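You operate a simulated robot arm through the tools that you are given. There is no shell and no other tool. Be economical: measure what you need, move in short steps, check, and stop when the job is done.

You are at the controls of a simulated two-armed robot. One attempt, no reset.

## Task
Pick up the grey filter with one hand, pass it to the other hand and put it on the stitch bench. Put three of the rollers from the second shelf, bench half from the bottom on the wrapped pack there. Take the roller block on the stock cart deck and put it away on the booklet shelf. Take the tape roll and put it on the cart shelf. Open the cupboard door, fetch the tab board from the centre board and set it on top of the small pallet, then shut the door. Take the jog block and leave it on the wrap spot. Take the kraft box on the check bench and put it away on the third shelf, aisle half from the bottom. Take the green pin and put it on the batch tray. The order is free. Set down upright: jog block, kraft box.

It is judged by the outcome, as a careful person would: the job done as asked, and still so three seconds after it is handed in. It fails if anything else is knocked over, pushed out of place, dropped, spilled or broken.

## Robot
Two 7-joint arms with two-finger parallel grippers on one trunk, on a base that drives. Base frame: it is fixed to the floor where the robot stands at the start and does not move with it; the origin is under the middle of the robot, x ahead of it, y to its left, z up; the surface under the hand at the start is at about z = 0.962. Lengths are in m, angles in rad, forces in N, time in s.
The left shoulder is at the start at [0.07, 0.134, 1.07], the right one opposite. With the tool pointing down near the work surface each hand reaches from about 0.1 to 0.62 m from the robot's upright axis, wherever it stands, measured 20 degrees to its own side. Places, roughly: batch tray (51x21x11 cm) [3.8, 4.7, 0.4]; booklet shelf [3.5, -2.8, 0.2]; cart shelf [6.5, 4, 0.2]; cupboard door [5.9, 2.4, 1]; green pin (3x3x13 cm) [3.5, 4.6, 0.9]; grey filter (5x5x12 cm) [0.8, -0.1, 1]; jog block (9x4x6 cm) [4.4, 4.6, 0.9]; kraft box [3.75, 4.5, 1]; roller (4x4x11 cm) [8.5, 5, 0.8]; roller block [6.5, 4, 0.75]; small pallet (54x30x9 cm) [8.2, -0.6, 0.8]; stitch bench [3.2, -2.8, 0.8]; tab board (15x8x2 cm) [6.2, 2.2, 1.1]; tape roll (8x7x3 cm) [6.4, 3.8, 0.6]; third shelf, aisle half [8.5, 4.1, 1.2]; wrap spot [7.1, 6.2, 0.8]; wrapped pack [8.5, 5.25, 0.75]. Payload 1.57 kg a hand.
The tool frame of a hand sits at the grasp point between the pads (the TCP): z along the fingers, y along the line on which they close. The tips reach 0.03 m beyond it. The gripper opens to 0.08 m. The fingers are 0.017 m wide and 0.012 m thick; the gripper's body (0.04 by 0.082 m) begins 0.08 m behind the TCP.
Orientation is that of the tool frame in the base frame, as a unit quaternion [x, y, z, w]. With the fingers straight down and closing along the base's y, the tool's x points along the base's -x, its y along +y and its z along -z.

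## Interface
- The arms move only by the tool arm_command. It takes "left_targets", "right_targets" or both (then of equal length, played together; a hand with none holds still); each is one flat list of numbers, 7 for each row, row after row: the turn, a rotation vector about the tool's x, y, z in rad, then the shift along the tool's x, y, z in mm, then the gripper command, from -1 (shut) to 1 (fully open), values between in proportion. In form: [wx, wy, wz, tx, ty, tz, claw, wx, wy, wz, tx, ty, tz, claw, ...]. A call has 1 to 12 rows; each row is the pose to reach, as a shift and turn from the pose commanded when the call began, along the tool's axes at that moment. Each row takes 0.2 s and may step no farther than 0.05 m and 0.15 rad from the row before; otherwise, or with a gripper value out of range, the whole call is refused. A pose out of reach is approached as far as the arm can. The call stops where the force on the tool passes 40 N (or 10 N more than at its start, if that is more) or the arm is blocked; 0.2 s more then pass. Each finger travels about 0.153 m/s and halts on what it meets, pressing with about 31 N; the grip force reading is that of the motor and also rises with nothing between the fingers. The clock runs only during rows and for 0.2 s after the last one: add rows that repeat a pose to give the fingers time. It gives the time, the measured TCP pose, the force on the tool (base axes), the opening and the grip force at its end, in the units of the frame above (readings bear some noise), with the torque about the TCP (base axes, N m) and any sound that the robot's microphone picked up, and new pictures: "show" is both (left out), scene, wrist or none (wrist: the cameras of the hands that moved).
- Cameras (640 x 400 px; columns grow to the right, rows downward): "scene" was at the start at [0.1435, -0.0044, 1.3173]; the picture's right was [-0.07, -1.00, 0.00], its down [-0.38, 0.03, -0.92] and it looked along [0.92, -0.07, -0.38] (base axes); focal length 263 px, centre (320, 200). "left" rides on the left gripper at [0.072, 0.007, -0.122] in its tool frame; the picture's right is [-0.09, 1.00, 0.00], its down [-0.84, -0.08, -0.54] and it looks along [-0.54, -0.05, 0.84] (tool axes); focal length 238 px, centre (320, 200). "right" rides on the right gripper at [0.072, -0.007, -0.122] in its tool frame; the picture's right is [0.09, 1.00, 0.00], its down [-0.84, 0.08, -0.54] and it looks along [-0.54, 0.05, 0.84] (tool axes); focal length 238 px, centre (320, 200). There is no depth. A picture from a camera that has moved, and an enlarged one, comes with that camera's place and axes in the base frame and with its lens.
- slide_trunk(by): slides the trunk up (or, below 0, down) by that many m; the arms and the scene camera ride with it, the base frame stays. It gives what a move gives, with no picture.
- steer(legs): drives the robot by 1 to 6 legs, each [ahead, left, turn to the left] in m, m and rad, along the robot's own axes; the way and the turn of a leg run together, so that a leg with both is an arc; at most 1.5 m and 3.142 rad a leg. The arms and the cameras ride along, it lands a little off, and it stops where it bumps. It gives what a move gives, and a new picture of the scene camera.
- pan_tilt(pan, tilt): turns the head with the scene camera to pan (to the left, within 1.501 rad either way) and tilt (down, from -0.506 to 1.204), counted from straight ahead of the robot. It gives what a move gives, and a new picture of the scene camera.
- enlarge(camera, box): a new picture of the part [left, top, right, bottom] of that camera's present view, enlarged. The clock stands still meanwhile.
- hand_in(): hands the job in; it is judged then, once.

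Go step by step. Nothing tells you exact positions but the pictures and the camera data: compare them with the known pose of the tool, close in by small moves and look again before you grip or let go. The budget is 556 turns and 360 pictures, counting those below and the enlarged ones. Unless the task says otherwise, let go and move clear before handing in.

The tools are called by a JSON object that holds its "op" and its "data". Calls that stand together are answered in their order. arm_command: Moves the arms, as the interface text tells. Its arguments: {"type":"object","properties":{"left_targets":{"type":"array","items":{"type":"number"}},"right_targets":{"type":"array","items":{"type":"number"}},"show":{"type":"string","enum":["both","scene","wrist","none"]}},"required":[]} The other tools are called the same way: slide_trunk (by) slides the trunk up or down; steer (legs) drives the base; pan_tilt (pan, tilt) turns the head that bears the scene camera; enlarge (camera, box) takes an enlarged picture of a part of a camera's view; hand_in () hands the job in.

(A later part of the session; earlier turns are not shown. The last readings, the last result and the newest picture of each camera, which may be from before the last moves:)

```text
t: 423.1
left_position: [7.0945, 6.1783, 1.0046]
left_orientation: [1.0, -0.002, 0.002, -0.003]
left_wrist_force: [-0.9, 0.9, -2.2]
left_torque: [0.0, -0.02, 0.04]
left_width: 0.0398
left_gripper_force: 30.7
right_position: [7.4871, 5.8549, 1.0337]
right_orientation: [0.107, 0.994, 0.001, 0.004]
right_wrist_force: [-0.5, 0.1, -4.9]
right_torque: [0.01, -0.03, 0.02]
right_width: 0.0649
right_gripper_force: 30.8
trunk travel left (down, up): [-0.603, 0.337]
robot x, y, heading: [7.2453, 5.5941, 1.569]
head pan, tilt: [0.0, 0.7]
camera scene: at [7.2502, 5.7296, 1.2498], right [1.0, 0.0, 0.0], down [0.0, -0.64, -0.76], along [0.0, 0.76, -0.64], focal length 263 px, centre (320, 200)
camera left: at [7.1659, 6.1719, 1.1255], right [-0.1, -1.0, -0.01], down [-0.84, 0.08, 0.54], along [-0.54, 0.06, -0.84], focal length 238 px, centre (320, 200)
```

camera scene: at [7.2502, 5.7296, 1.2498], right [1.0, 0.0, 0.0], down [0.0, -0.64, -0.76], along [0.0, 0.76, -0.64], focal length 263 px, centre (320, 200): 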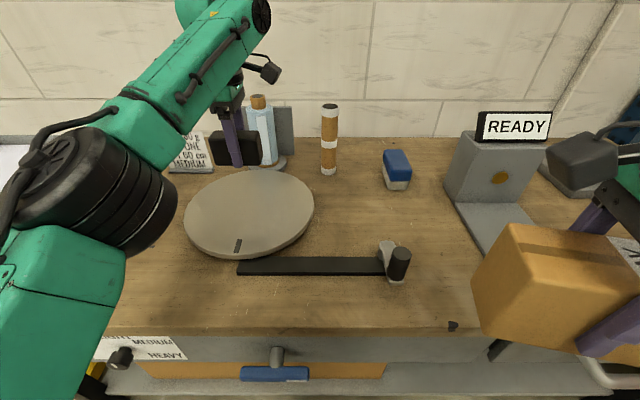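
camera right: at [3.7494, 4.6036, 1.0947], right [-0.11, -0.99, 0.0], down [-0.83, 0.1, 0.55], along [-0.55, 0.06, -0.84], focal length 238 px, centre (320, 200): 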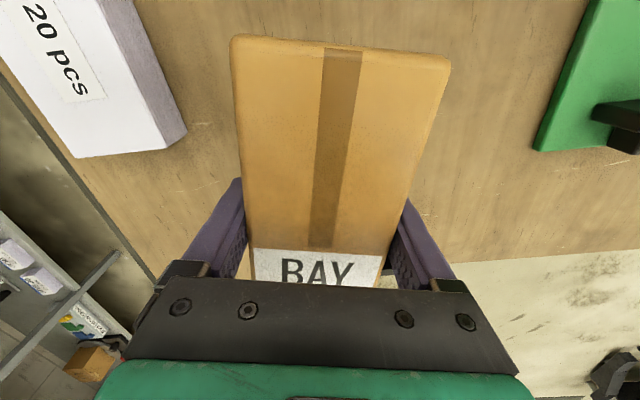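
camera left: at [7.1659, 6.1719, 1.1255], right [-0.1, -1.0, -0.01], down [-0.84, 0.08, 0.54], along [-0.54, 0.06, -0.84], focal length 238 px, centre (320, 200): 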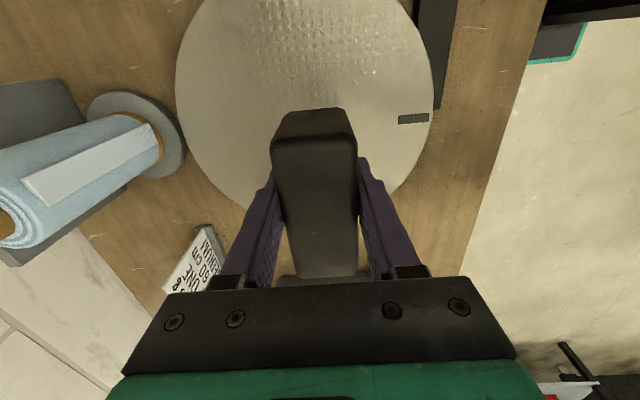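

{"op": "arm_command", "data": {"left_targets": [0, 0, 0, -4, -10, 40, -1, 0, 0, 0, -8, -20, 80, -1, 0, 0, 0, -8, -20, 115, -1, 0, 0, 0, -8, -20, 130, -1, 0, 0, 0, -8, -20, 130, -1]}}

```text
t: 424.2
left_position: [7.0897, 6.2007, 0.873]
left_orientation: [1.0, -0.002, 0.0, -0.005]
left_wrist_force: [1.7, 1.3, 9.6]
left_torque: [-0.17, 0.21, -0.05]
left_width: 0.0399
left_gripper_force: 31.0
right_position: [7.4907, 5.8548, 1.0326]
right_orientation: [0.107, 0.994, 0.001, 0.004]
right_wrist_force: [0.7, 0.8, -5.9]
right_torque: [0.03, 0.07, 0.02]
right_width: 0.0651
right_gripper_force: 31.2
trunk travel left (down, up): [-0.603, 0.337]
robot x, y, heading: [7.2525, 5.5908, 1.57]
head pan, tilt: [0.0, 0.7]
camera scene: at [7.2537, 5.7286, 1.2501], right [1.0, 0.0, 0.0], down [0.0, -0.64, -0.77], along [0.0, 0.77, -0.64], focal length 263 px, centre (320, 200)
camera left: at [7.1616, 6.1944, 0.9945], right [-0.1, -1.0, -0.01], down [-0.84, 0.08, 0.54], along [-0.54, 0.06, -0.84], focal length 238 px, centre (320, 200)
```

scene: 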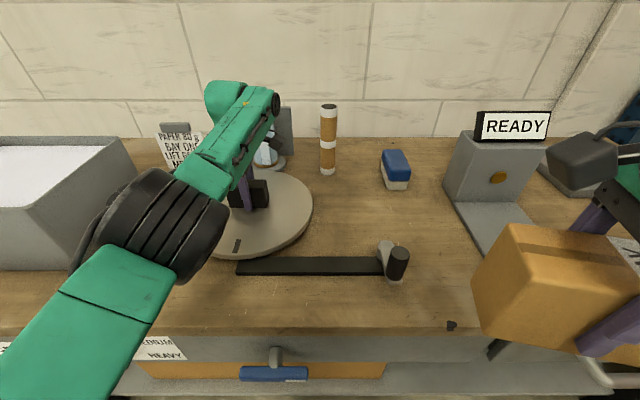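
left: 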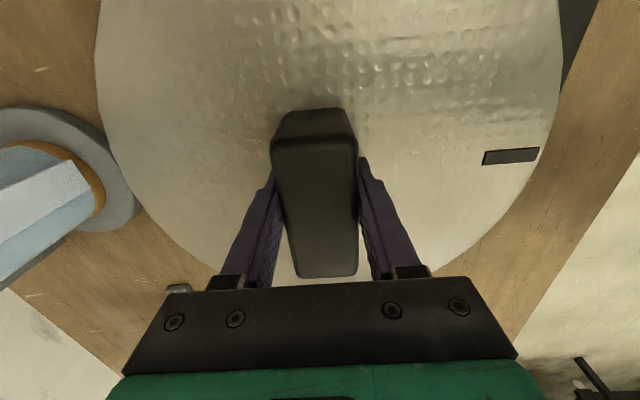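

Contact with the turntable. Release and rise.

{"op": "arm_command", "data": {"left_targets": [0, 0, 0, 0, 0, 0, -0.3, 0, 0, 0, 0, 0, 0, 0.5, 0, 0, 0, 0, 0, 0, 1, 0, 0, 0, 0, 0, -30, 1, 0, 0, 0, 0, 0, -70, 1, 0, 0, 0, 0, 0, -115, 1, 0, 0, 0, 0, 0, -140, 1, 0, 0, 0, 0, 40, -150, 1, 0, 0, 0, 0, 85, -150, 1, 0, 0, 0, 0, 130, -150, 1], "show": "scene"}}

```text
t: 426.4
left_position: [7.0868, 6.0688, 1.023]
left_orientation: [1.0, 0.0, 0.001, -0.003]
left_wrist_force: [-0.2, 0.1, -0.1]
left_torque: [0.05, 0.02, 0.02]
left_width: 0.0798
left_gripper_force: 0.1
left hand out of reach, approached as far as the arm can: row 5, 6, 7
right_position: [7.4894, 5.8533, 1.0337]
right_orientation: [0.108, 0.994, 0.001, 0.004]
right_wrist_force: [-0.1, -0.7, -6.3]
right_torque: [-0.01, 0.0, 0.02]
right_width: 0.065
right_gripper_force: 31.0
trunk travel left (down, up): [-0.603, 0.337]
robot x, y, heading: [7.2506, 5.5907, 1.567]
head pan, tilt: [0.0, 0.7]
camera scene: at [7.2522, 5.7279, 1.25], right [1.0, 0.0, 0.0], down [0.0, -0.64, -0.77], along [0.0, 0.77, -0.64], focal length 263 px, centre (320, 200)
```

scene: 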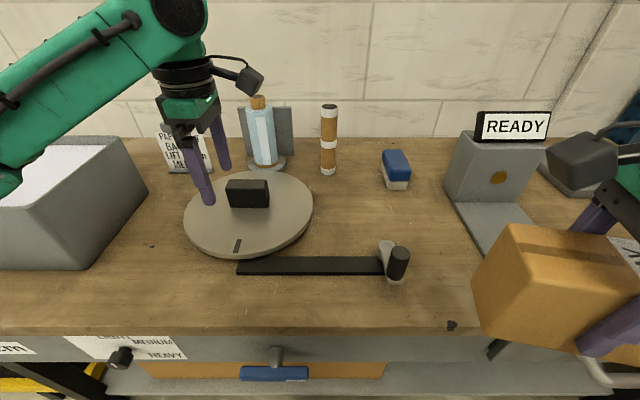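

Jog block placed. Back off and face the rack.

{"op": "steer", "data": {"legs": [[-0.5, 0, 0], [0, 0, -1.567]]}}

{"op": "slide_trunk", "data": {"by": 0.3}}

{"op": "pan_tilt", "data": {"pan": -0.2, "tilt": 0.35}}

```text
t: 433.2
left_position: [7.7255, 5.2473, 1.0231]
left_orientation: [0.707, -0.707, 0.002, -0.001]
left_wrist_force: [0.2, 0.2, -0.3]
left_torque: [0.0, 0.0, 0.0]
left_width: 0.0801
left_gripper_force: 0.0
right_position: [7.5117, 4.8433, 1.0313]
right_orientation: [0.777, 0.629, -0.002, 0.003]
right_wrist_force: [0.0, 0.1, -6.5]
right_torque: [0.01, 0.0, 0.02]
right_width: 0.0647
right_gripper_force: 30.6
trunk travel left (down, up): [-0.603, 0.337]
robot x, y, heading: [7.2478, 5.0766, 0.003]
head pan, tilt: [0.0, 0.7]
camera scene: at [7.3841, 5.0832, 1.2497], right [0.0, -1.0, 0.0], down [-0.64, 0.0, -0.76], along [0.76, 0.0, -0.64], focal length 263 px, centre (320, 200)
```

scene: 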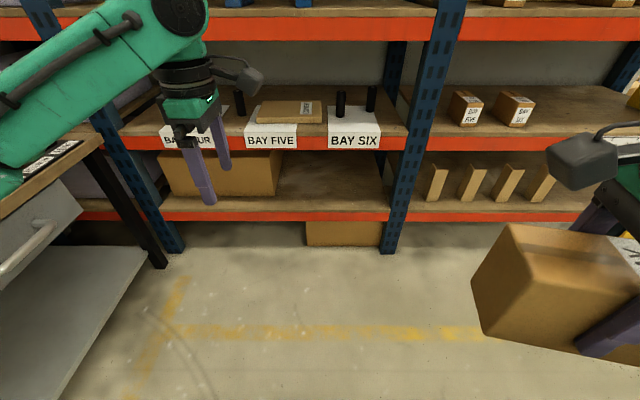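

```text
t: 436.2
left_position: [7.7261, 5.2449, 1.3224]
left_orientation: [0.708, -0.706, 0.003, -0.001]
left_wrist_force: [0.3, 0.0, 0.2]
left_torque: [-0.01, -0.01, -0.03]
left_width: 0.0801
left_gripper_force: 0.1
right_position: [7.5124, 4.8435, 1.3328]
right_orientation: [0.777, 0.629, -0.002, 0.003]
right_wrist_force: [0.0, -0.5, -5.6]
right_torque: [-0.03, -0.02, -0.02]
right_width: 0.0648
right_gripper_force: 30.6
trunk travel left (down, up): [-0.903, 0.037]
robot x, y, heading: [7.2455, 5.0802, 0.008]
head pan, tilt: [0.0, 0.7]
```

```text
t: 437.1
left_position: [7.7266, 5.2467, 1.3229]
left_orientation: [0.707, -0.707, 0.002, -0.002]
left_wrist_force: [0.0, 1.0, -0.2]
left_torque: [-0.03, 0.01, -0.01]
left_width: 0.0798
left_gripper_force: 0.0
right_position: [7.5128, 4.8441, 1.3322]
right_orientation: [0.778, 0.629, -0.002, 0.003]
right_wrist_force: [0.5, 0.4, -6.0]
right_torque: [-0.01, -0.01, 0.01]
right_width: 0.0649
right_gripper_force: 30.9
trunk travel left (down, up): [-0.903, 0.037]
robot x, y, heading: [7.2497, 5.0782, 0.005]
head pan, tilt: [-0.201, 0.351]
camera scene: at [7.3907, 5.0646, 1.581], right [-0.19, -0.98, 0.0], down [-0.34, 0.07, -0.94], along [0.92, -0.18, -0.34], focal length 263 px, centre (320, 200)
```

scene: 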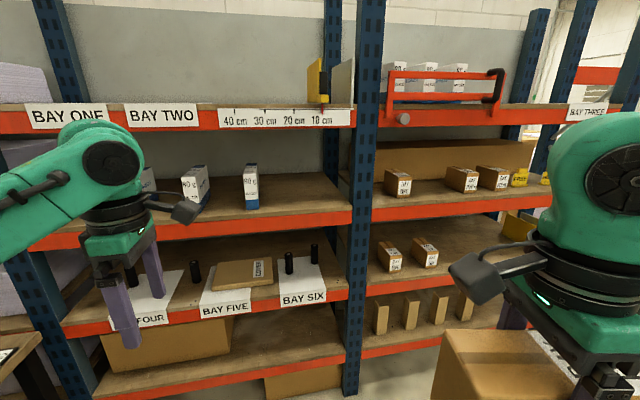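

Two bays: aisle half is the right bay; third shelf holds similar kraft boxes. Check clearance to the right.

{"op": "pan_tilt", "data": {"pan": -0.9, "tilt": 0.7}}

{"op": "pan_tilt", "data": {"pan": -1.5, "tilt": 0.6}}

```text
t: 438.1
left_position: [7.7259, 5.2453, 1.3228]
left_orientation: [0.708, -0.707, 0.002, -0.001]
left_wrist_force: [0.0, -0.6, 0.4]
left_torque: [-0.01, 0.01, 0.04]
left_width: 0.0799
left_gripper_force: 0.0
right_position: [7.512, 4.8439, 1.332]
right_orientation: [0.778, 0.629, -0.002, 0.003]
right_wrist_force: [-0.9, 0.4, -4.7]
right_torque: [0.03, 0.02, 0.02]
right_width: 0.0646
right_gripper_force: 31.4
trunk travel left (down, up): [-0.903, 0.037]
robot x, y, heading: [7.2481, 5.0807, 0.006]
head pan, tilt: [-0.901, 0.7]
camera scene: at [7.3524, 5.0165, 1.5498], right [-0.78, -0.63, 0.0], down [-0.4, 0.5, -0.76], along [0.48, -0.6, -0.64], focal length 263 px, centre (320, 200)
```

scene: 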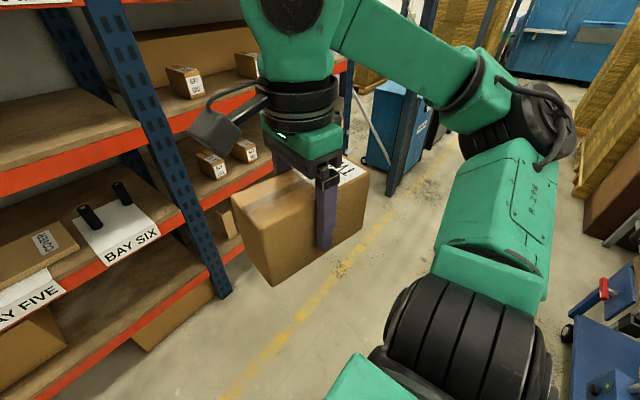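

```text
t: 439.1
left_position: [7.7265, 5.2449, 1.3228]
left_orientation: [0.707, -0.707, 0.002, -0.002]
left_wrist_force: [0.4, -0.5, -0.4]
left_torque: [0.03, 0.01, 0.01]
left_width: 0.0796
left_gripper_force: 0.0
right_position: [7.5118, 4.8441, 1.3333]
right_orientation: [0.777, 0.63, -0.002, 0.002]
right_wrist_force: [0.0, -0.1, -5.5]
right_torque: [0.01, 0.01, -0.05]
right_width: 0.065
right_gripper_force: 30.7
trunk travel left (down, up): [-0.903, 0.037]
robot x, y, heading: [7.2473, 5.0784, 0.009]
head pan, tilt: [-1.499, 0.6]
camera scene: at [7.3061, 4.9947, 1.5584], right [-1.0, -0.08, 0.0], down [-0.04, 0.56, -0.82], along [0.06, -0.82, -0.57], focal length 263 px, centre (320, 200)
```

scene: 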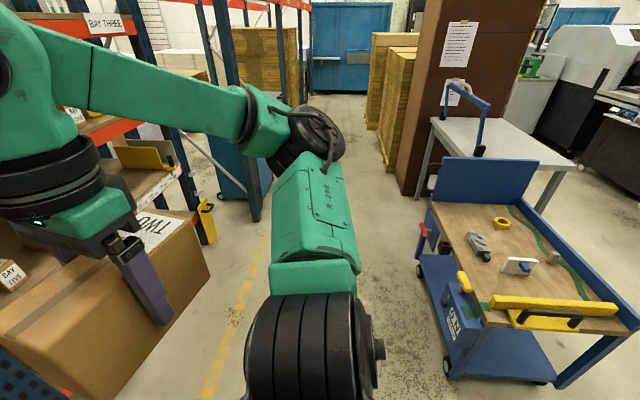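

Aisle to the rack is clear. Third shelf (aisle half) is at z≈1.14 with ~0.4 m headroom; I'll aim for a free front spot at about [8.43,4.22].

{"op": "steer", "data": {"legs": [[0.3, 0, -0.007], [0, -0.66, 0]]}}

{"op": "pan_tilt", "data": {"pan": 0, "tilt": 0.4}}

```text
t: 444.5
left_position: [8.0289, 4.5757, 1.3221]
left_orientation: [0.711, -0.704, 0.004, 0.0]
left_wrist_force: [-0.4, 0.2, -0.4]
left_torque: [0.03, 0.0, 0.0]
left_width: 0.0802
left_gripper_force: 0.1
right_position: [7.8177, 4.1738, 1.332]
right_orientation: [0.775, 0.632, -0.003, 0.004]
right_wrist_force: [0.6, -0.4, -6.0]
right_torque: [0.0, 0.0, 0.02]
right_width: 0.0647
right_gripper_force: 31.0
trunk travel left (down, up): [-0.903, 0.037]
robot x, y, heading: [7.5524, 4.4082, 0.009]
head pan, tilt: [-1.499, 0.6]
camera scene: at [7.6109, 4.3236, 1.5585], right [-1.0, -0.08, 0.0], down [-0.05, 0.56, -0.83], along [0.07, -0.82, -0.56], focal length 263 px, centre (320, 200)
```

scene: 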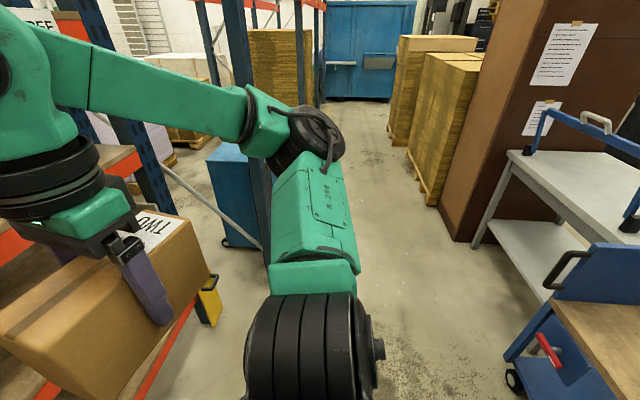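

```text
t: 446.1
left_position: [8.0296, 4.5742, 1.3228]
left_orientation: [0.71, -0.704, 0.002, -0.002]
left_wrist_force: [-0.2, 0.3, -0.6]
left_torque: [0.01, 0.02, 0.03]
left_width: 0.0798
left_gripper_force: 0.1
right_position: [7.8183, 4.1726, 1.3327]
right_orientation: [0.775, 0.632, -0.002, 0.003]
right_wrist_force: [0.7, 0.4, -4.2]
right_torque: [0.06, -0.01, 0.04]
right_width: 0.065
right_gripper_force: 31.3
trunk travel left (down, up): [-0.903, 0.037]
robot x, y, heading: [7.5527, 4.4082, 0.011]
head pan, tilt: [0.0, 0.4]
camera scene: at [7.6963, 4.4103, 1.5766], right [0.01, -1.0, 0.0], down [-0.39, 0.0, -0.92], along [0.92, 0.01, -0.39], focal length 263 px, centre (320, 200)
```

scene: 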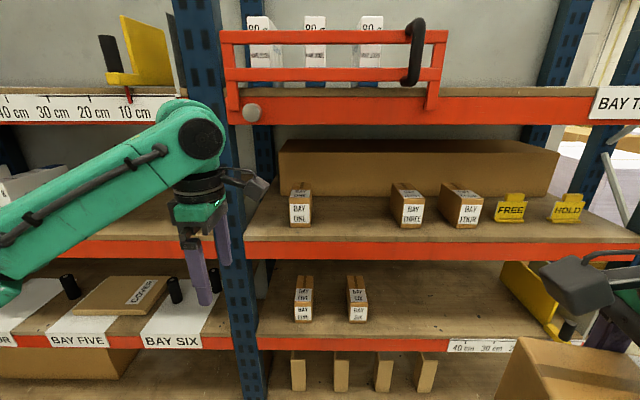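

The gap between BAY ONE and BAY THREE on the third shelf is clearly for this BAY TWO box. Headroom looks tight, so I'll take a second view from lower down to measure it, retracting the left hand first.

{"op": "arm_command", "data": {"left_targets": [0, 0, 0, 0, 45, 0, 1, 0, 0, 0, 0, 90, 0, 1, 0, 0, 0, 0, 135, 0, 1, 0, 0, 0, 0, 180, 0, 1], "show": "none"}}

{"op": "slide_trunk", "data": {"by": -0.25}}

{"op": "pan_tilt", "data": {"pan": 0, "tilt": 0.1}}

```text
t: 447.1
left_position: [7.8446, 4.5755, 1.3199]
left_orientation: [0.711, -0.704, 0.003, -0.002]
left_wrist_force: [-0.5, 0.2, 0.1]
left_torque: [0.04, -0.02, -0.01]
left_width: 0.08
left_gripper_force: 0.1
right_position: [7.8152, 4.1716, 1.3337]
right_orientation: [0.775, 0.632, -0.002, 0.004]
right_wrist_force: [-0.3, 0.1, -5.7]
right_torque: [0.01, -0.02, 0.01]
right_width: 0.065
right_gripper_force: 30.1
trunk travel left (down, up): [-0.903, 0.037]
robot x, y, heading: [7.5515, 4.4052, 0.011]
head pan, tilt: [0.0, 0.4]
```

```text
t: 449.7
left_position: [7.8479, 4.5753, 1.0704]
left_orientation: [0.71, -0.704, 0.002, -0.001]
left_wrist_force: [0.1, -0.9, -0.3]
left_torque: [-0.01, -0.02, 0.0]
left_width: 0.08
left_gripper_force: 0.1
right_position: [7.8184, 4.171, 1.0823]
right_orientation: [0.775, 0.632, -0.002, 0.004]
right_wrist_force: [-0.4, -0.3, -5.0]
right_torque: [-0.03, 0.03, 0.03]
right_width: 0.0649
right_gripper_force: 31.4
trunk travel left (down, up): [-0.653, 0.287]
robot x, y, heading: [7.5524, 4.4094, 0.016]
head pan, tilt: [0.0, 0.4]
```

```text
t: 450.5
left_position: [7.8494, 4.5759, 1.0701]
left_orientation: [0.71, -0.704, 0.002, -0.002]
left_wrist_force: [-0.1, 0.3, -0.5]
left_torque: [-0.02, 0.01, 0.01]
left_width: 0.0802
left_gripper_force: 0.0
right_position: [7.8175, 4.1718, 1.0829]
right_orientation: [0.775, 0.632, -0.002, 0.002]
right_wrist_force: [0.7, 0.0, -6.0]
right_torque: [-0.02, 0.0, 0.04]
right_width: 0.0648
right_gripper_force: 31.2
trunk travel left (down, up): [-0.653, 0.287]
robot x, y, heading: [7.5544, 4.4059, 0.008]
head pan, tilt: [0.0, 0.099]
camera scene: at [7.6955, 4.4107, 1.3545], right [0.01, -1.0, 0.0], down [-0.1, 0.0, -0.99], along [0.99, 0.01, -0.1], focal length 263 px, centre (320, 200)
```

scene: 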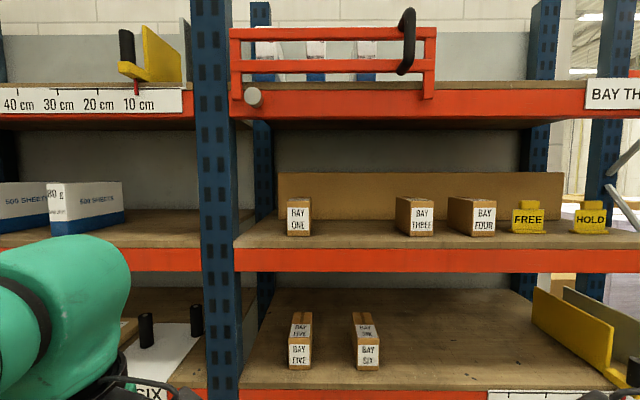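

Headroom (0.33 m) is too tight for a vertical hand, so I'll regrasp the box with a pitched hand on the empty grey table beside the cupboard. Drive there.

{"op": "pan_tilt", "data": {"pan": 0, "tilt": 0.6}}

{"op": "slide_trunk", "data": {"by": 0.2}}

{"op": "steer", "data": {"legs": [[-0.1, 0, 0], [0, -1.15, 0], [0, 0, 3.13]]}}

```text
t: 451.4
left_position: [7.8473, 4.5761, 1.07]
left_orientation: [0.711, -0.704, 0.003, -0.001]
left_wrist_force: [0.4, 0.5, -0.5]
left_torque: [-0.03, -0.03, 0.0]
left_width: 0.0799
left_gripper_force: 0.0
right_position: [7.8176, 4.1716, 1.0826]
right_orientation: [0.775, 0.632, -0.001, 0.002]
right_wrist_force: [0.2, -0.1, -6.0]
right_torque: [0.02, 0.01, 0.02]
right_width: 0.0648
right_gripper_force: 30.6
trunk travel left (down, up): [-0.653, 0.287]
robot x, y, heading: [7.5527, 4.4053, 0.011]
head pan, tilt: [0.0, 0.6]
camera scene: at [7.6918, 4.4107, 1.3085], right [0.01, -1.0, 0.0], down [-0.56, -0.01, -0.83], along [0.83, 0.01, -0.56], focal length 263 px, centre (320, 200)
```

scene: 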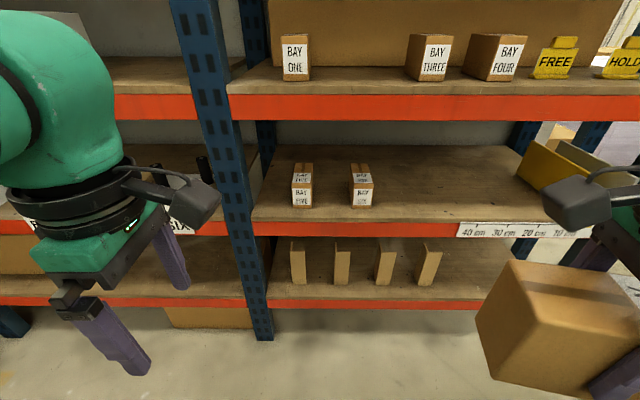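

```text
t: 453.6
left_position: [7.8481, 4.5751, 1.2692]
left_orientation: [0.71, -0.704, 0.003, -0.001]
left_wrist_force: [0.6, 0.1, 0.0]
left_torque: [0.02, 0.0, 0.0]
left_width: 0.08
left_gripper_force: 0.1
right_position: [7.8179, 4.1721, 1.2825]
right_orientation: [0.775, 0.632, -0.002, 0.003]
right_wrist_force: [0.7, 0.7, -4.9]
right_torque: [0.03, 0.05, 0.0]
right_width: 0.0654
right_gripper_force: 31.0
trunk travel left (down, up): [-0.853, 0.087]
robot x, y, heading: [7.551, 4.407, 0.009]
head pan, tilt: [0.0, 0.6]
```

```text
t: 467.5
left_position: [7.1587, 3.1041, 1.2704]
left_orientation: [0.706, 0.708, -0.001, -0.003]
left_wrist_force: [-0.7, 0.8, 0.7]
left_torque: [0.0, -0.02, 0.03]
left_width: 0.08
left_gripper_force: 0.0
right_position: [7.1906, 3.506, 1.2831]
right_orientation: [-0.629, 0.777, 0.003, 0.002]
right_wrist_force: [-0.1, 0.2, -6.2]
right_torque: [-0.05, 0.05, 0.01]
right_width: 0.0651
right_gripper_force: 30.9
trunk travel left (down, up): [-0.853, 0.087]
robot x, y, heading: [7.4564, 3.2719, -3.137]
head pan, tilt: [0.0, 0.6]
camera scene: at [7.3159, 3.2719, 1.5084], right [0.0, 1.0, 0.0], down [0.57, 0.0, -0.82], along [-0.82, 0.0, -0.57], focal length 263 px, centre (320, 200)
```

scene: 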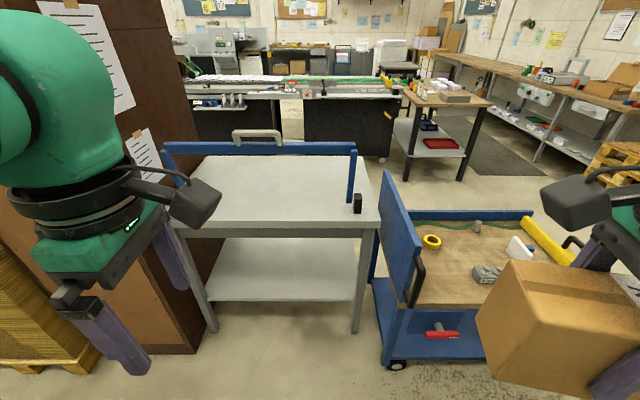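

Table top (z≈0.81) is clear. Approach, and rotate the right hand back to its natural roll.

{"op": "steer", "data": {"legs": [[0.46, 0.12, 0]]}}

{"op": "arm_command", "data": {"right_targets": [0, 0, -0.15, 0, 0, 0, -1, 0, 0, -0.3, 0, 0, 0, -1, 0, 0, -0.45, 0, 0, 0, -1, 0, 0, -0.6, 0, 0, 0, -1, 0, 0, -0.75, 0, 0, 0, -1, 0, 0, -0.9, 0, 0, 0, -1, 0, 0, -1.05, 0, 0, 0, -1, 0, 0, -1.2, 0, 0, 0, -1, 0, 0, -1.35, 0, 0, 0, -1, 0, 0, -1.5, 0, 0, 0, -1, 0, 0, -1.65, 0, 0, 0, -1, 0, 0, -1.78, 0, 0, 0, -1], "show": "none"}}

{"op": "arm_command", "data": {"right_targets": [0, 0, 0, -40, 0, 0, -1, 0, 0, 0, -80, 0, 0, -1, 0, 0, 0, -120, 0, 0, -1, 0, 0, 0, -160, 0, 0, -1, 0, 0, 0, -200, 0, 0, -1, 0, 0, 0, -240, 0, 0, -1]}}

```text
t: 470.4
left_position: [6.689, 2.982, 1.2697]
left_orientation: [0.706, 0.708, -0.002, -0.002]
left_wrist_force: [0.4, 1.0, 0.7]
left_torque: [-0.02, 0.0, -0.01]
left_width: 0.08
left_gripper_force: 0.0
right_position: [6.7218, 3.3853, 1.2833]
right_orientation: [-0.629, 0.777, 0.003, 0.002]
right_wrist_force: [0.1, 0.6, -5.1]
right_torque: [-0.05, 0.04, 0.0]
right_width: 0.0648
right_gripper_force: 31.4
trunk travel left (down, up): [-0.853, 0.087]
robot x, y, heading: [6.9832, 3.1461, -3.139]
head pan, tilt: [0.0, 0.6]
camera scene: at [6.8482, 3.1502, 1.5086], right [0.0, 1.0, 0.0], down [0.56, 0.0, -0.83], along [-0.83, 0.0, -0.56], focal length 263 px, centre (320, 200)
```

scene: 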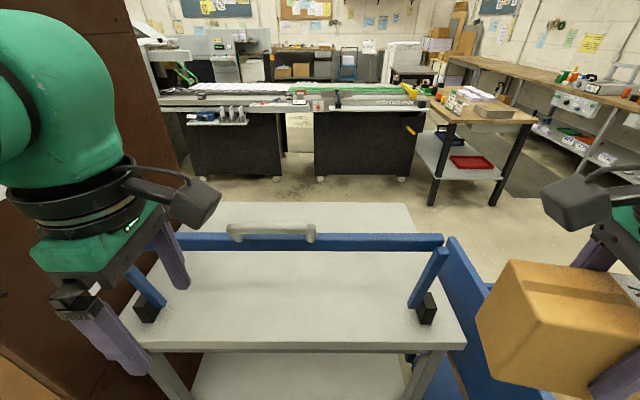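

```text
t: 473.0
left_position: [6.6873, 2.9801, 1.2697]
left_orientation: [0.707, 0.707, -0.002, -0.004]
left_wrist_force: [0.9, 0.2, -0.5]
left_torque: [-0.02, 0.01, -0.02]
left_width: 0.0797
left_gripper_force: 0.1
right_position: [6.7186, 3.3845, 1.2842]
right_orientation: [1.0, 0.002, -0.001, -0.004]
right_wrist_force: [-0.4, 0.1, -5.0]
right_torque: [0.02, -0.04, -0.01]
right_width: 0.0649
right_gripper_force: 30.6
trunk travel left (down, up): [-0.853, 0.087]
robot x, y, heading: [6.9832, 3.1494, -3.133]
head pan, tilt: [0.0, 0.6]
```

```text
t: 474.4
left_position: [6.6847, 2.9804, 1.2686]
left_orientation: [0.706, 0.708, -0.001, -0.003]
left_wrist_force: [0.1, 1.1, 0.1]
left_torque: [-0.04, -0.05, 0.0]
left_width: 0.0798
left_gripper_force: 0.0
right_position: [6.476, 3.3827, 1.28]
right_orientation: [1.0, 0.001, 0.002, -0.005]
right_wrist_force: [0.9, 0.0, -5.5]
right_torque: [-0.01, -0.03, 0.0]
right_width: 0.0645
right_gripper_force: 31.1
trunk travel left (down, up): [-0.853, 0.087]
robot x, y, heading: [6.9846, 3.1477, -3.14]
head pan, tilt: [0.0, 0.6]
camera scene: at [6.8425, 3.1485, 1.508], right [0.0, 1.0, 0.0], down [0.57, 0.0, -0.82], along [-0.82, 0.0, -0.57], focal length 263 px, centre (320, 200)
camera right: at [6.5478, 3.3901, 1.4011], right [0.09, -1.0, -0.01], down [-0.84, -0.08, 0.54], along [-0.54, -0.04, -0.84], focal length 238 px, centre (320, 200)
```

scene: 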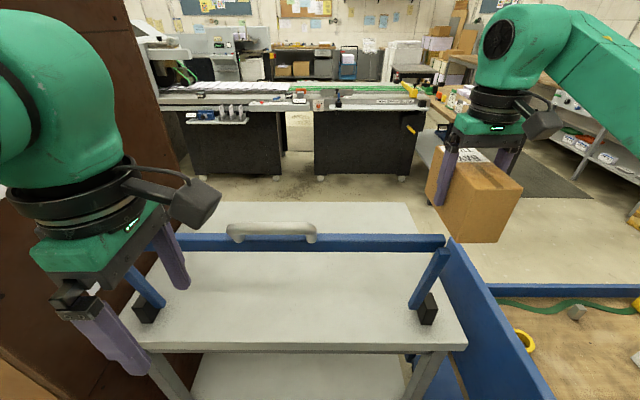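
right: 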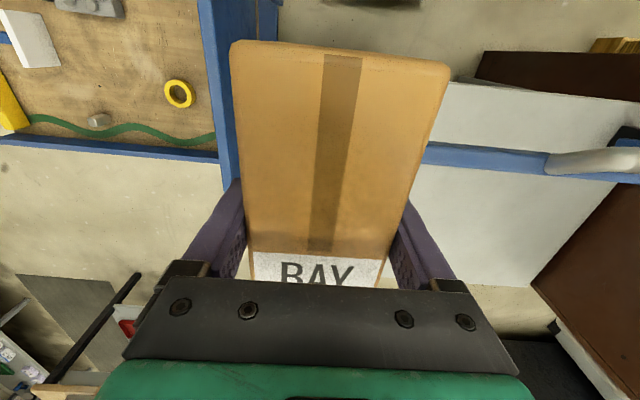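

The table has a push-handle in the way. I'll use the stock cart deck instead (free spot beside the roller block), and regrasp there with the hand pitched 45°.

{"op": "steer", "data": {"legs": [[-0.32, 0, 0], [0, -0.42, 0], [0.12, 0, 0]]}}

{"op": "pan_tilt", "data": {"pan": -0.2, "tilt": 0.85}}

```text
t: 479.6
left_position: [6.887, 3.4079, 1.271]
left_orientation: [0.702, 0.712, -0.002, -0.003]
left_wrist_force: [1.2, -0.4, 0.1]
left_torque: [-0.01, 0.04, 0.0]
left_width: 0.0798
left_gripper_force: 0.0
right_position: [6.6749, 3.8074, 1.2827]
right_orientation: [1.0, 0.006, -0.002, -0.003]
right_wrist_force: [0.7, -0.3, -5.4]
right_torque: [-0.01, 0.0, -0.02]
right_width: 0.0649
right_gripper_force: 31.3
trunk travel left (down, up): [-0.853, 0.087]
robot x, y, heading: [7.1772, 3.5735, -3.123]
head pan, tilt: [0.0, 0.6]
camera scene: at [7.0447, 3.5773, 1.5089], right [-0.02, 1.0, 0.0], down [0.56, 0.01, -0.83], along [-0.83, -0.01, -0.56], focal length 263 px, centre (320, 200)
```

scene: 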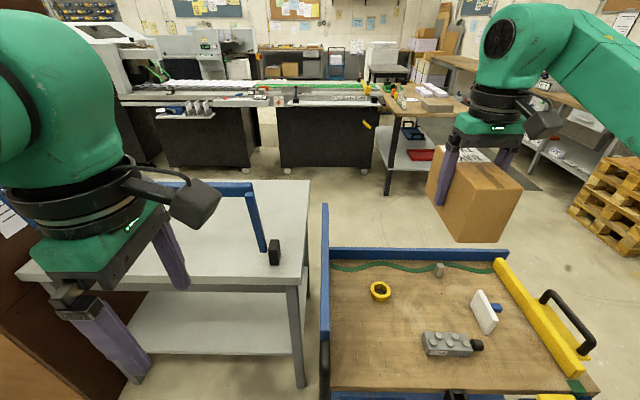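

```text
t: 480.3
left_position: [6.8829, 3.4056, 1.2689]
left_orientation: [0.702, 0.712, -0.001, -0.002]
left_wrist_force: [0.1, 0.1, 0.4]
left_torque: [0.01, -0.04, 0.0]
left_width: 0.0801
left_gripper_force: 0.1
right_position: [6.6701, 3.8078, 1.2805]
right_orientation: [1.0, 0.006, 0.0, -0.004]
right_wrist_force: [-0.2, -0.1, -5.2]
right_torque: [-0.01, 0.0, 0.0]
right_width: 0.0648
right_gripper_force: 31.5
trunk travel left (down, up): [-0.853, 0.087]
robot x, y, heading: [7.1787, 3.5773, -3.123]
head pan, tilt: [-0.201, 0.85]
camera scene: at [7.0502, 3.5928, 1.4874], right [0.18, 0.98, 0.0], down [0.74, -0.14, -0.66], along [-0.65, 0.12, -0.75], focal length 263 px, centre (320, 200)
```

scene: 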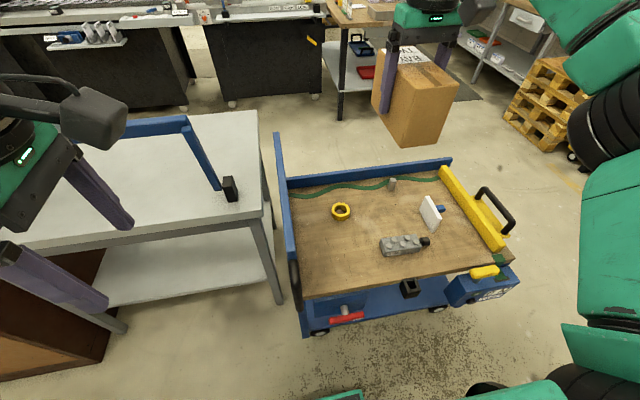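

{"op": "arm_command", "data": {"right_targets": [0, 0, 0, -13, 26, 0, -1, 0, 0, 0, -26, 52, 0, -1, 0, 0, 0, -40, 78, 0, -1], "show": "none"}}

{"op": "slide_trunk", "data": {"by": -0.4}}

{"op": "arm_command", "data": {"right_targets": [0, 0, 0, 0, 0, 20, -1, 0, 0, 0, 0, 0, 40, -1, 0, 0, 0, 0, 0, 60, -1]}}

```text
t: 481.1
left_position: [6.8819, 3.4043, 1.2703]
left_orientation: [0.703, 0.711, 0.0, -0.002]
left_wrist_force: [-0.7, -0.1, 0.5]
left_torque: [0.01, -0.02, 0.03]
left_width: 0.0799
left_gripper_force: 0.2
right_position: [6.6294, 3.7229, 1.2783]
right_orientation: [1.0, 0.006, 0.001, -0.005]
right_wrist_force: [-0.6, -0.2, -5.0]
right_torque: [0.04, -0.02, 0.01]
right_width: 0.065
right_gripper_force: 31.3
trunk travel left (down, up): [-0.853, 0.087]
robot x, y, heading: [7.1786, 3.5756, -3.13]
head pan, tilt: [-0.201, 0.85]
```

```text
t: 484.9
left_position: [6.8834, 3.4061, 0.8694]
left_orientation: [0.702, 0.712, -0.002, -0.003]
left_wrist_force: [0.6, 0.3, 0.7]
left_torque: [0.01, 0.02, 0.0]
left_width: 0.0798
left_gripper_force: 0.1
right_position: [6.6316, 3.7257, 0.8797]
right_orientation: [1.0, 0.007, 0.0, -0.004]
right_wrist_force: [0.0, 0.1, -5.5]
right_torque: [0.06, -0.03, 0.0]
right_width: 0.0647
right_gripper_force: 31.0
trunk travel left (down, up): [-0.453, 0.487]
robot x, y, heading: [7.1804, 3.5769, -3.121]
head pan, tilt: [-0.201, 0.85]
```

```text
t: 485.8
left_position: [6.8826, 3.4067, 0.8695]
left_orientation: [0.702, 0.712, -0.001, -0.002]
left_wrist_force: [0.1, 0.1, 0.2]
left_torque: [-0.04, 0.01, 0.0]
left_width: 0.0802
left_gripper_force: 0.2
right_position: [6.6326, 3.7272, 0.8204]
right_orientation: [1.0, 0.006, 0.0, -0.004]
right_wrist_force: [-0.2, 0.7, -5.3]
right_torque: [0.0, 0.0, 0.05]
right_width: 0.0648
right_gripper_force: 31.0
trunk travel left (down, up): [-0.453, 0.487]
robot x, y, heading: [7.1784, 3.579, -3.126]
head pan, tilt: [-0.201, 0.85]
camera scene: at [7.0511, 3.5928, 1.0874], right [0.18, 0.98, 0.0], down [0.74, -0.14, -0.66], along [-0.65, 0.12, -0.75], focal length 263 px, centre (320, 200)
camera right: at [6.7037, 3.735, 0.9426], right [0.1, -0.99, -0.01], down [-0.84, -0.09, 0.54], along [-0.54, -0.05, -0.84], focal length 238 px, centre (320, 200)
```

scene: 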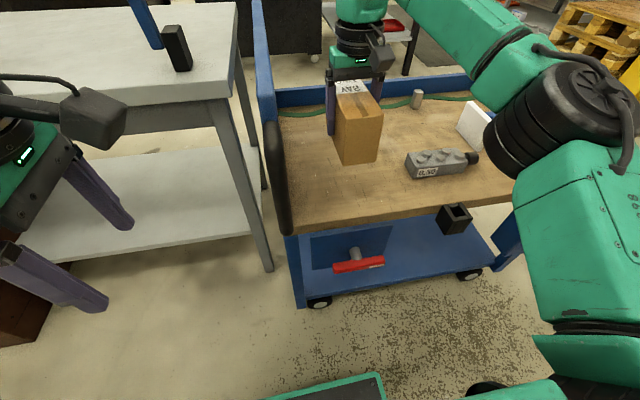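
right: 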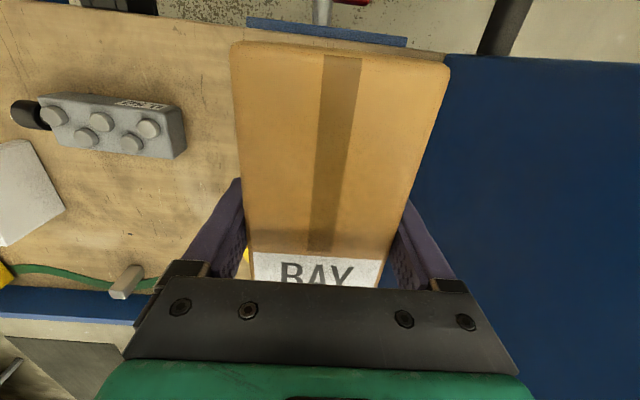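

Deck is at ~0.61. Lower further to contact.

{"op": "slide_trunk", "data": {"by": -0.12}}

{"op": "arm_command", "data": {"right_targets": [0, 0, 0, 0, 0, 6, -1, 0, 0, 0, 0, 0, 12, -1, 0, 0, 0, 0, 0, 18, -1, 0, 0, 0, 0, 0, 24, -1, 0, 0, 0, 0, 0, 30, -1, 0, 0, 0, 0, 0, 36, -1, 0, 0, 0, 0, 0, 42, -1]}}

```text
t: 487.2
left_position: [6.8859, 3.4049, 0.7503]
left_orientation: [0.702, 0.712, -0.001, -0.002]
left_wrist_force: [0.0, -0.1, -0.7]
left_torque: [0.0, 0.01, -0.03]
left_width: 0.0799
left_gripper_force: 0.0
right_position: [6.6336, 3.7275, 0.7013]
right_orientation: [1.0, 0.007, 0.0, -0.004]
right_wrist_force: [-0.1, 0.0, -5.8]
right_torque: [0.0, -0.01, -0.02]
right_width: 0.0649
right_gripper_force: 30.8
trunk travel left (down, up): [-0.333, 0.607]
robot x, y, heading: [7.1771, 3.5759, -3.125]
head pan, tilt: [-0.201, 0.85]
```

```text
t: 488.9
left_position: [6.8875, 3.4049, 0.7521]
left_orientation: [0.702, 0.712, -0.002, -0.006]
left_wrist_force: [-0.3, -0.5, -0.2]
left_torque: [0.01, -0.01, -0.02]
left_width: 0.08
left_gripper_force: 0.2
right_position: [6.6364, 3.7251, 0.6646]
right_orientation: [1.0, 0.007, -0.005, -0.003]
right_wrist_force: [-1.5, 2.5, 36.5]
right_torque: [-1.24, 0.14, -0.2]
right_width: 0.0646
right_gripper_force: 31.5
trunk travel left (down, up): [-0.333, 0.607]
robot x, y, heading: [7.1746, 3.5772, -3.13]
head pan, tilt: [-0.201, 0.85]
camera scene: at [7.057, 3.5915, 0.9686], right [0.18, 0.98, 0.0], down [0.73, -0.14, -0.66], along [-0.65, 0.12, -0.75], focal length 263 px, centre (320, 200)
camera right: at [6.7088, 3.7336, 0.7865], right [0.11, -0.99, -0.01], down [-0.83, -0.09, 0.55], along [-0.55, -0.05, -0.83], focal length 238 px, centre (320, 200)
```

scene: 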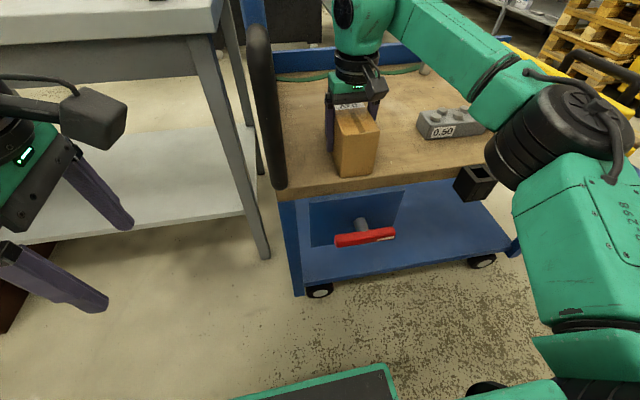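
right: 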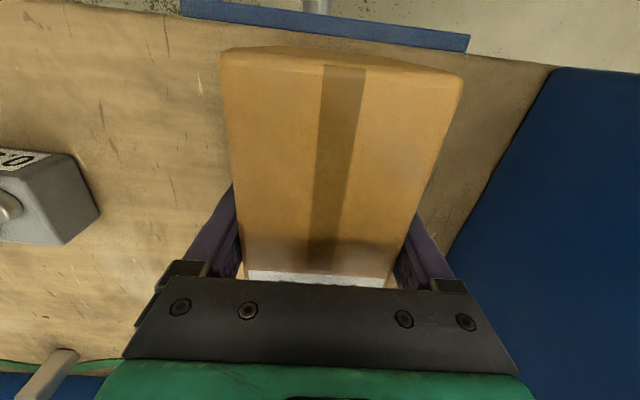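

Box is down. Release, pitch the hand 45° about the grasp point and regrip.

{"op": "arm_command", "data": {"right_targets": [0, 0, 0, 0, 0, -6, -1, 0, 0, 0, 0, 0, -6, 0.7, 0, 0, 0, 0, 0, -6, 1, 0, -0.13, 0, 0, 0, -6, 1, 0, -0.26, 0, 0, 0, -6, 1, 0, -0.39, 0, 0, 0, -6, 1, 0, -0.52, 0, 0, 0, -4, 1, 0, -0.65, 0, 0, 0, -2, 1, 0, -0.785, 0, 0, 0, 0, 1, 0, -0.785, 0, 0, 0, 0, 1]}}

```text
t: 490.8
left_position: [6.8855, 3.4061, 0.7499]
left_orientation: [0.702, 0.712, -0.002, -0.002]
left_wrist_force: [-0.7, -0.2, -0.7]
left_torque: [-0.02, 0.01, -0.01]
left_width: 0.0799
left_gripper_force: 0.1
right_position: [6.632, 3.7271, 0.6746]
right_orientation: [0.933, 0.006, -0.359, 0.003]
right_wrist_force: [2.9, 0.9, 16.0]
right_torque: [-0.02, -0.87, 0.23]
right_width: 0.08
right_gripper_force: 0.1
trunk travel left (down, up): [-0.333, 0.607]
robot x, y, heading: [7.1762, 3.5748, -3.127]
head pan, tilt: [-0.201, 0.85]
stopped in row 9 (right hand): the force on the tool passed its limit at 55 N (the readings are from after the stop); the commanded pose is now the measured one
camera scene: at [7.054, 3.5921, 0.9679], right [0.18, 0.98, 0.0], down [0.74, -0.14, -0.66], along [-0.65, 0.12, -0.75], focal length 263 px, centre (320, 200)
camera right: at [6.7657, 3.7368, 0.7161], right [0.08, -0.99, -0.06], down [-0.26, -0.08, 0.96], along [-0.96, -0.06, -0.26], focal length 238 px, centre (320, 200)
```

scene: 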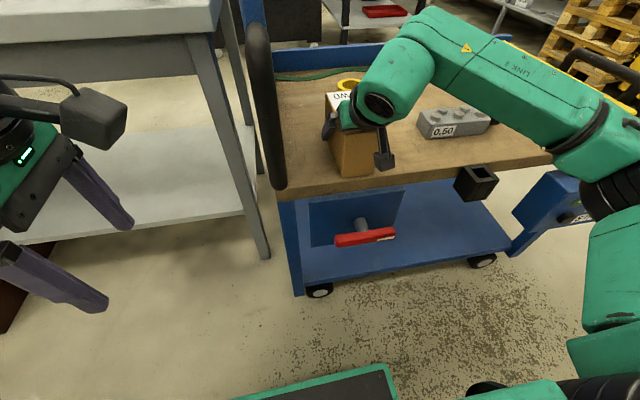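
right: 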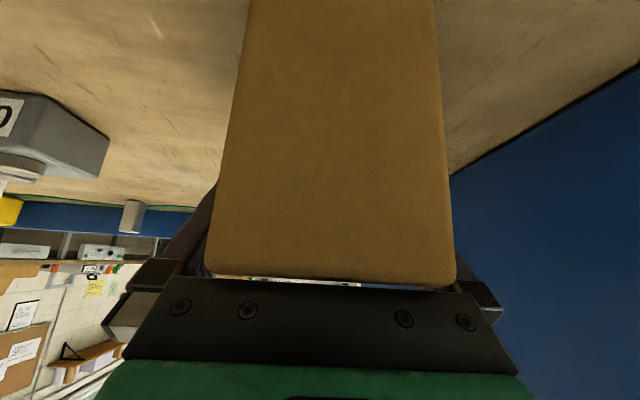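

{"op": "arm_command", "data": {"right_targets": [0, 0, 0, 0, 0, -8, 1, 0, 0, 0, 0, 0, -8, 1, 0, 0, 0, 0, 0, -8, -1, 0, 0, 0, 0, 0, -8, -1, 0, 0, 0, 0, 0, -8, -1], "show": "none"}}

{"op": "slide_trunk", "data": {"by": 0.15}}

{"op": "enlarge", "data": {"camera": "scene", "box": [240, 40, 480, 190]}}

```text
t: 492.0
left_position: [6.8835, 3.4063, 0.749]
left_orientation: [0.703, 0.711, -0.002, -0.003]
left_wrist_force: [0.6, 0.0, 0.9]
left_torque: [0.01, -0.02, -0.02]
left_width: 0.0802
left_gripper_force: 0.0
right_position: [6.6351, 3.728, 0.6745]
right_orientation: [0.935, 0.004, -0.355, 0.001]
right_wrist_force: [-0.2, 0.0, 0.4]
right_torque: [0.03, -0.01, 0.03]
right_width: 0.0649
right_gripper_force: 30.7
trunk travel left (down, up): [-0.333, 0.607]
robot x, y, heading: [7.1789, 3.5781, -3.124]
head pan, tilt: [-0.201, 0.85]
```

```text
t: 493.7
left_position: [6.8832, 3.4052, 0.9002]
left_orientation: [0.702, 0.713, -0.001, -0.002]
left_wrist_force: [0.8, -0.4, 0.4]
left_torque: [0.03, 0.0, -0.01]
left_width: 0.08
left_gripper_force: 0.0
right_position: [6.6345, 3.7274, 0.8238]
right_orientation: [0.935, 0.004, -0.355, 0.001]
right_wrist_force: [0.4, 0.0, -5.8]
right_torque: [-0.03, -0.03, -0.03]
right_width: 0.065
right_gripper_force: 31.1
trunk travel left (down, up): [-0.483, 0.457]
robot x, y, heading: [7.174, 3.5745, -3.124]
head pan, tilt: [-0.201, 0.85]
```

```text
2.67 times, centred on (360, 115) of scene
camera zoom: at [7.0511, 3.5925, 1.1174], right [0.18, 0.98, 0.0], down [0.74, -0.14, -0.66], along [-0.65, 0.12, -0.75], focal length 700 px, centre (213, 427)
```

zoom: 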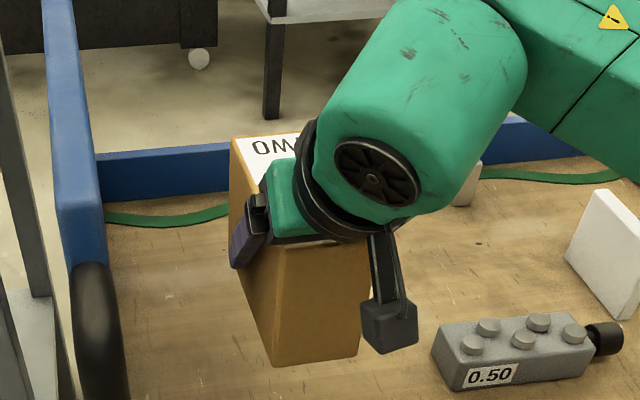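

Regrasp good, box level. Back out, turn to the rack and raise.

{"op": "slide_trunk", "data": {"by": 0.4}}

{"op": "steer", "data": {"legs": [[-0.33, 0, 0], [0, 0, 3.125], [0, 0.87, 0]]}}

{"op": "pan_tilt", "data": {"pan": -0.15, "tilt": 0.45}}

```text
t: 497.6
left_position: [6.8823, 3.4062, 1.3001]
left_orientation: [0.702, 0.712, -0.002, -0.003]
left_wrist_force: [0.1, -1.0, -0.2]
left_torque: [-0.03, 0.0, 0.01]
left_width: 0.08
left_gripper_force: 0.0
right_position: [6.6346, 3.7272, 1.2258]
right_orientation: [0.935, 0.004, -0.355, 0.001]
right_wrist_force: [-0.3, -0.5, -5.6]
right_torque: [0.04, -0.04, -0.01]
right_width: 0.0648
right_gripper_force: 31.5
trunk travel left (down, up): [-0.883, 0.057]
robot x, y, heading: [7.1828, 3.5777, -3.127]
head pan, tilt: [-0.201, 0.85]
```

```text
t: 511.1
left_position: [7.8605, 4.5911, 1.2997]
left_orientation: [-0.684, 0.73, -0.001, 0.002]
left_wrist_force: [-1.0, -0.2, -0.2]
left_torque: [-0.01, 0.03, 0.0]
left_width: 0.0798
left_gripper_force: 0.2
right_position: [8.0818, 4.2511, 1.2242]
right_orientation: [0.033, 0.934, -0.013, 0.355]
right_wrist_force: [0.4, 0.1, -4.5]
right_torque: [0.02, 0.03, -0.02]
right_width: 0.0649
right_gripper_force: 31.2
trunk travel left (down, up): [-0.883, 0.057]
robot x, y, heading: [7.5526, 4.4489, -0.06]
head pan, tilt: [-0.201, 0.85]
camera scene: at [7.6799, 4.4229, 1.5174], right [-0.26, -0.97, 0.0], down [-0.73, 0.2, -0.66], along [0.64, -0.17, -0.75], focal length 263 px, centre (320, 200)
```

scene: 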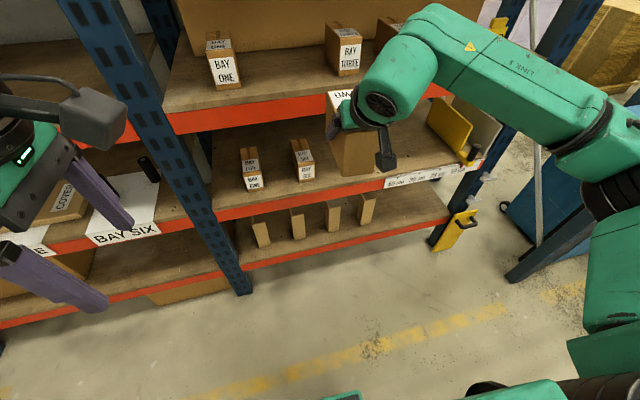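

```text
t: 511.9
left_position: [7.8604, 4.5921, 1.2992]
left_orientation: [-0.683, 0.73, -0.002, 0.001]
left_wrist_force: [0.3, 0.0, 0.0]
left_torque: [0.0, -0.01, 0.04]
left_width: 0.0801
left_gripper_force: 0.0
right_position: [8.0822, 4.2526, 1.2239]
right_orientation: [0.031, 0.935, -0.012, 0.354]
right_wrist_force: [0.7, -0.7, -4.9]
right_torque: [-0.01, 0.0, -0.05]
right_width: 0.0649
right_gripper_force: 31.6
trunk travel left (down, up): [-0.883, 0.057]
robot x, y, heading: [7.5485, 4.4465, -0.066]
head pan, tilt: [-0.15, 0.45]
camera scene: at [7.6944, 4.4257, 1.5518], right [-0.21, -0.98, 0.0], down [-0.43, 0.09, -0.9], along [0.88, -0.19, -0.44], focal length 263 px, centre (320, 200)
```

scene: 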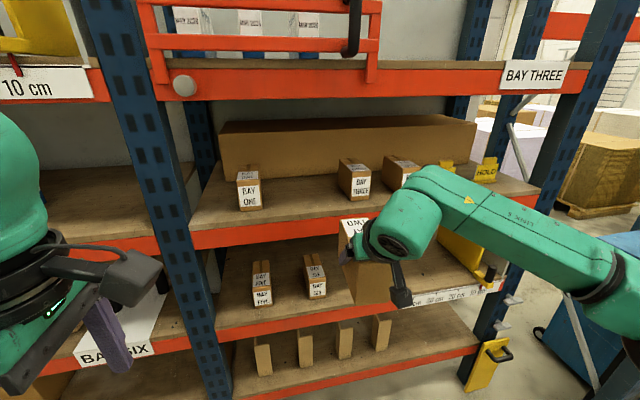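

Correct heading and lateral, raise to max, and move in part-way.

{"op": "slide_trunk", "data": {"by": 0.05}}

{"op": "steer", "data": {"legs": [[0, 0.03, 0.063], [0.2, 0, 0]]}}

```text
t: 512.9
left_position: [7.8605, 4.5898, 1.3492]
left_orientation: [-0.683, 0.73, -0.003, 0.002]
left_wrist_force: [0.3, 1.2, 0.0]
left_torque: [-0.02, -0.02, -0.07]
left_width: 0.0802
left_gripper_force: 0.2
right_position: [8.0828, 4.2513, 1.2745]
right_orientation: [0.033, 0.934, -0.014, 0.355]
right_wrist_force: [-0.1, 0.0, -5.7]
right_torque: [0.02, 0.05, -0.02]
right_width: 0.065
right_gripper_force: 30.6
trunk travel left (down, up): [-0.933, 0.007]
robot x, y, heading: [7.5543, 4.4448, -0.064]
head pan, tilt: [-0.15, 0.45]
```

```text
t: 514.9
left_position: [8.0398, 4.6439, 1.3509]
left_orientation: [0.708, -0.706, 0.004, -0.002]
left_wrist_force: [-1.2, 0.7, 0.1]
left_torque: [0.03, -0.05, -0.01]
left_width: 0.0799
left_gripper_force: 0.1
right_position: [8.2859, 4.3197, 1.2775]
right_orientation: [0.0, 0.934, -0.001, 0.356]
right_wrist_force: [-0.9, 0.5, -4.8]
right_torque: [0.01, 0.0, 0.0]
right_width: 0.0649
right_gripper_force: 31.0
trunk travel left (down, up): [-0.933, 0.007]
robot x, y, heading: [7.7449, 4.4751, 0.006]
head pan, tilt: [-0.15, 0.45]
camera scene: at [7.8856, 4.4673, 1.6025], right [-0.14, -0.99, 0.0], down [-0.43, 0.06, -0.9], along [0.89, -0.13, -0.43], focal length 263 px, centre (320, 200)
```

scene: 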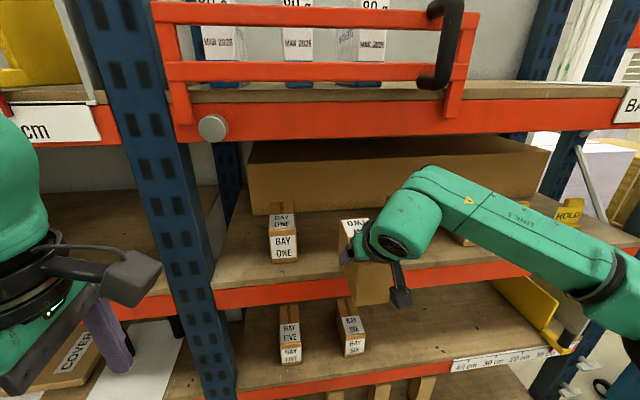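

{"op": "steer", "data": {"legs": [[0.16, 0, -0.006]]}}

```text
t: 516.3
left_position: [8.1934, 4.6444, 1.3515]
left_orientation: [-0.706, 0.708, -0.003, 0.002]
left_wrist_force: [0.0, -0.4, -0.5]
left_torque: [-0.04, -0.03, 0.01]
left_width: 0.0801
left_gripper_force: 0.0
right_position: [8.439, 4.319, 1.2772]
right_orientation: [0.002, 0.934, -0.002, 0.356]
right_wrist_force: [-0.6, -0.2, -4.9]
right_torque: [-0.03, 0.02, -0.01]
right_width: 0.0649
right_gripper_force: 30.8
trunk travel left (down, up): [-0.933, 0.007]
robot x, y, heading: [7.9011, 4.4723, 0.002]
head pan, tilt: [-0.15, 0.45]
camera scene: at [8.0393, 4.466, 1.6024], right [-0.15, -0.99, 0.0], down [-0.43, 0.06, -0.9], along [0.89, -0.13, -0.43], focal length 263 px, centre (320, 200)
```

scene: 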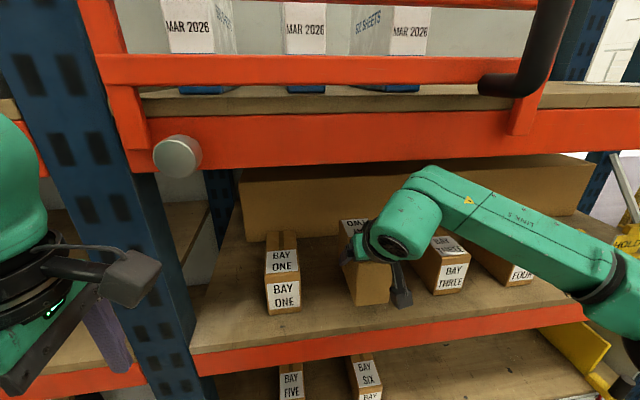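

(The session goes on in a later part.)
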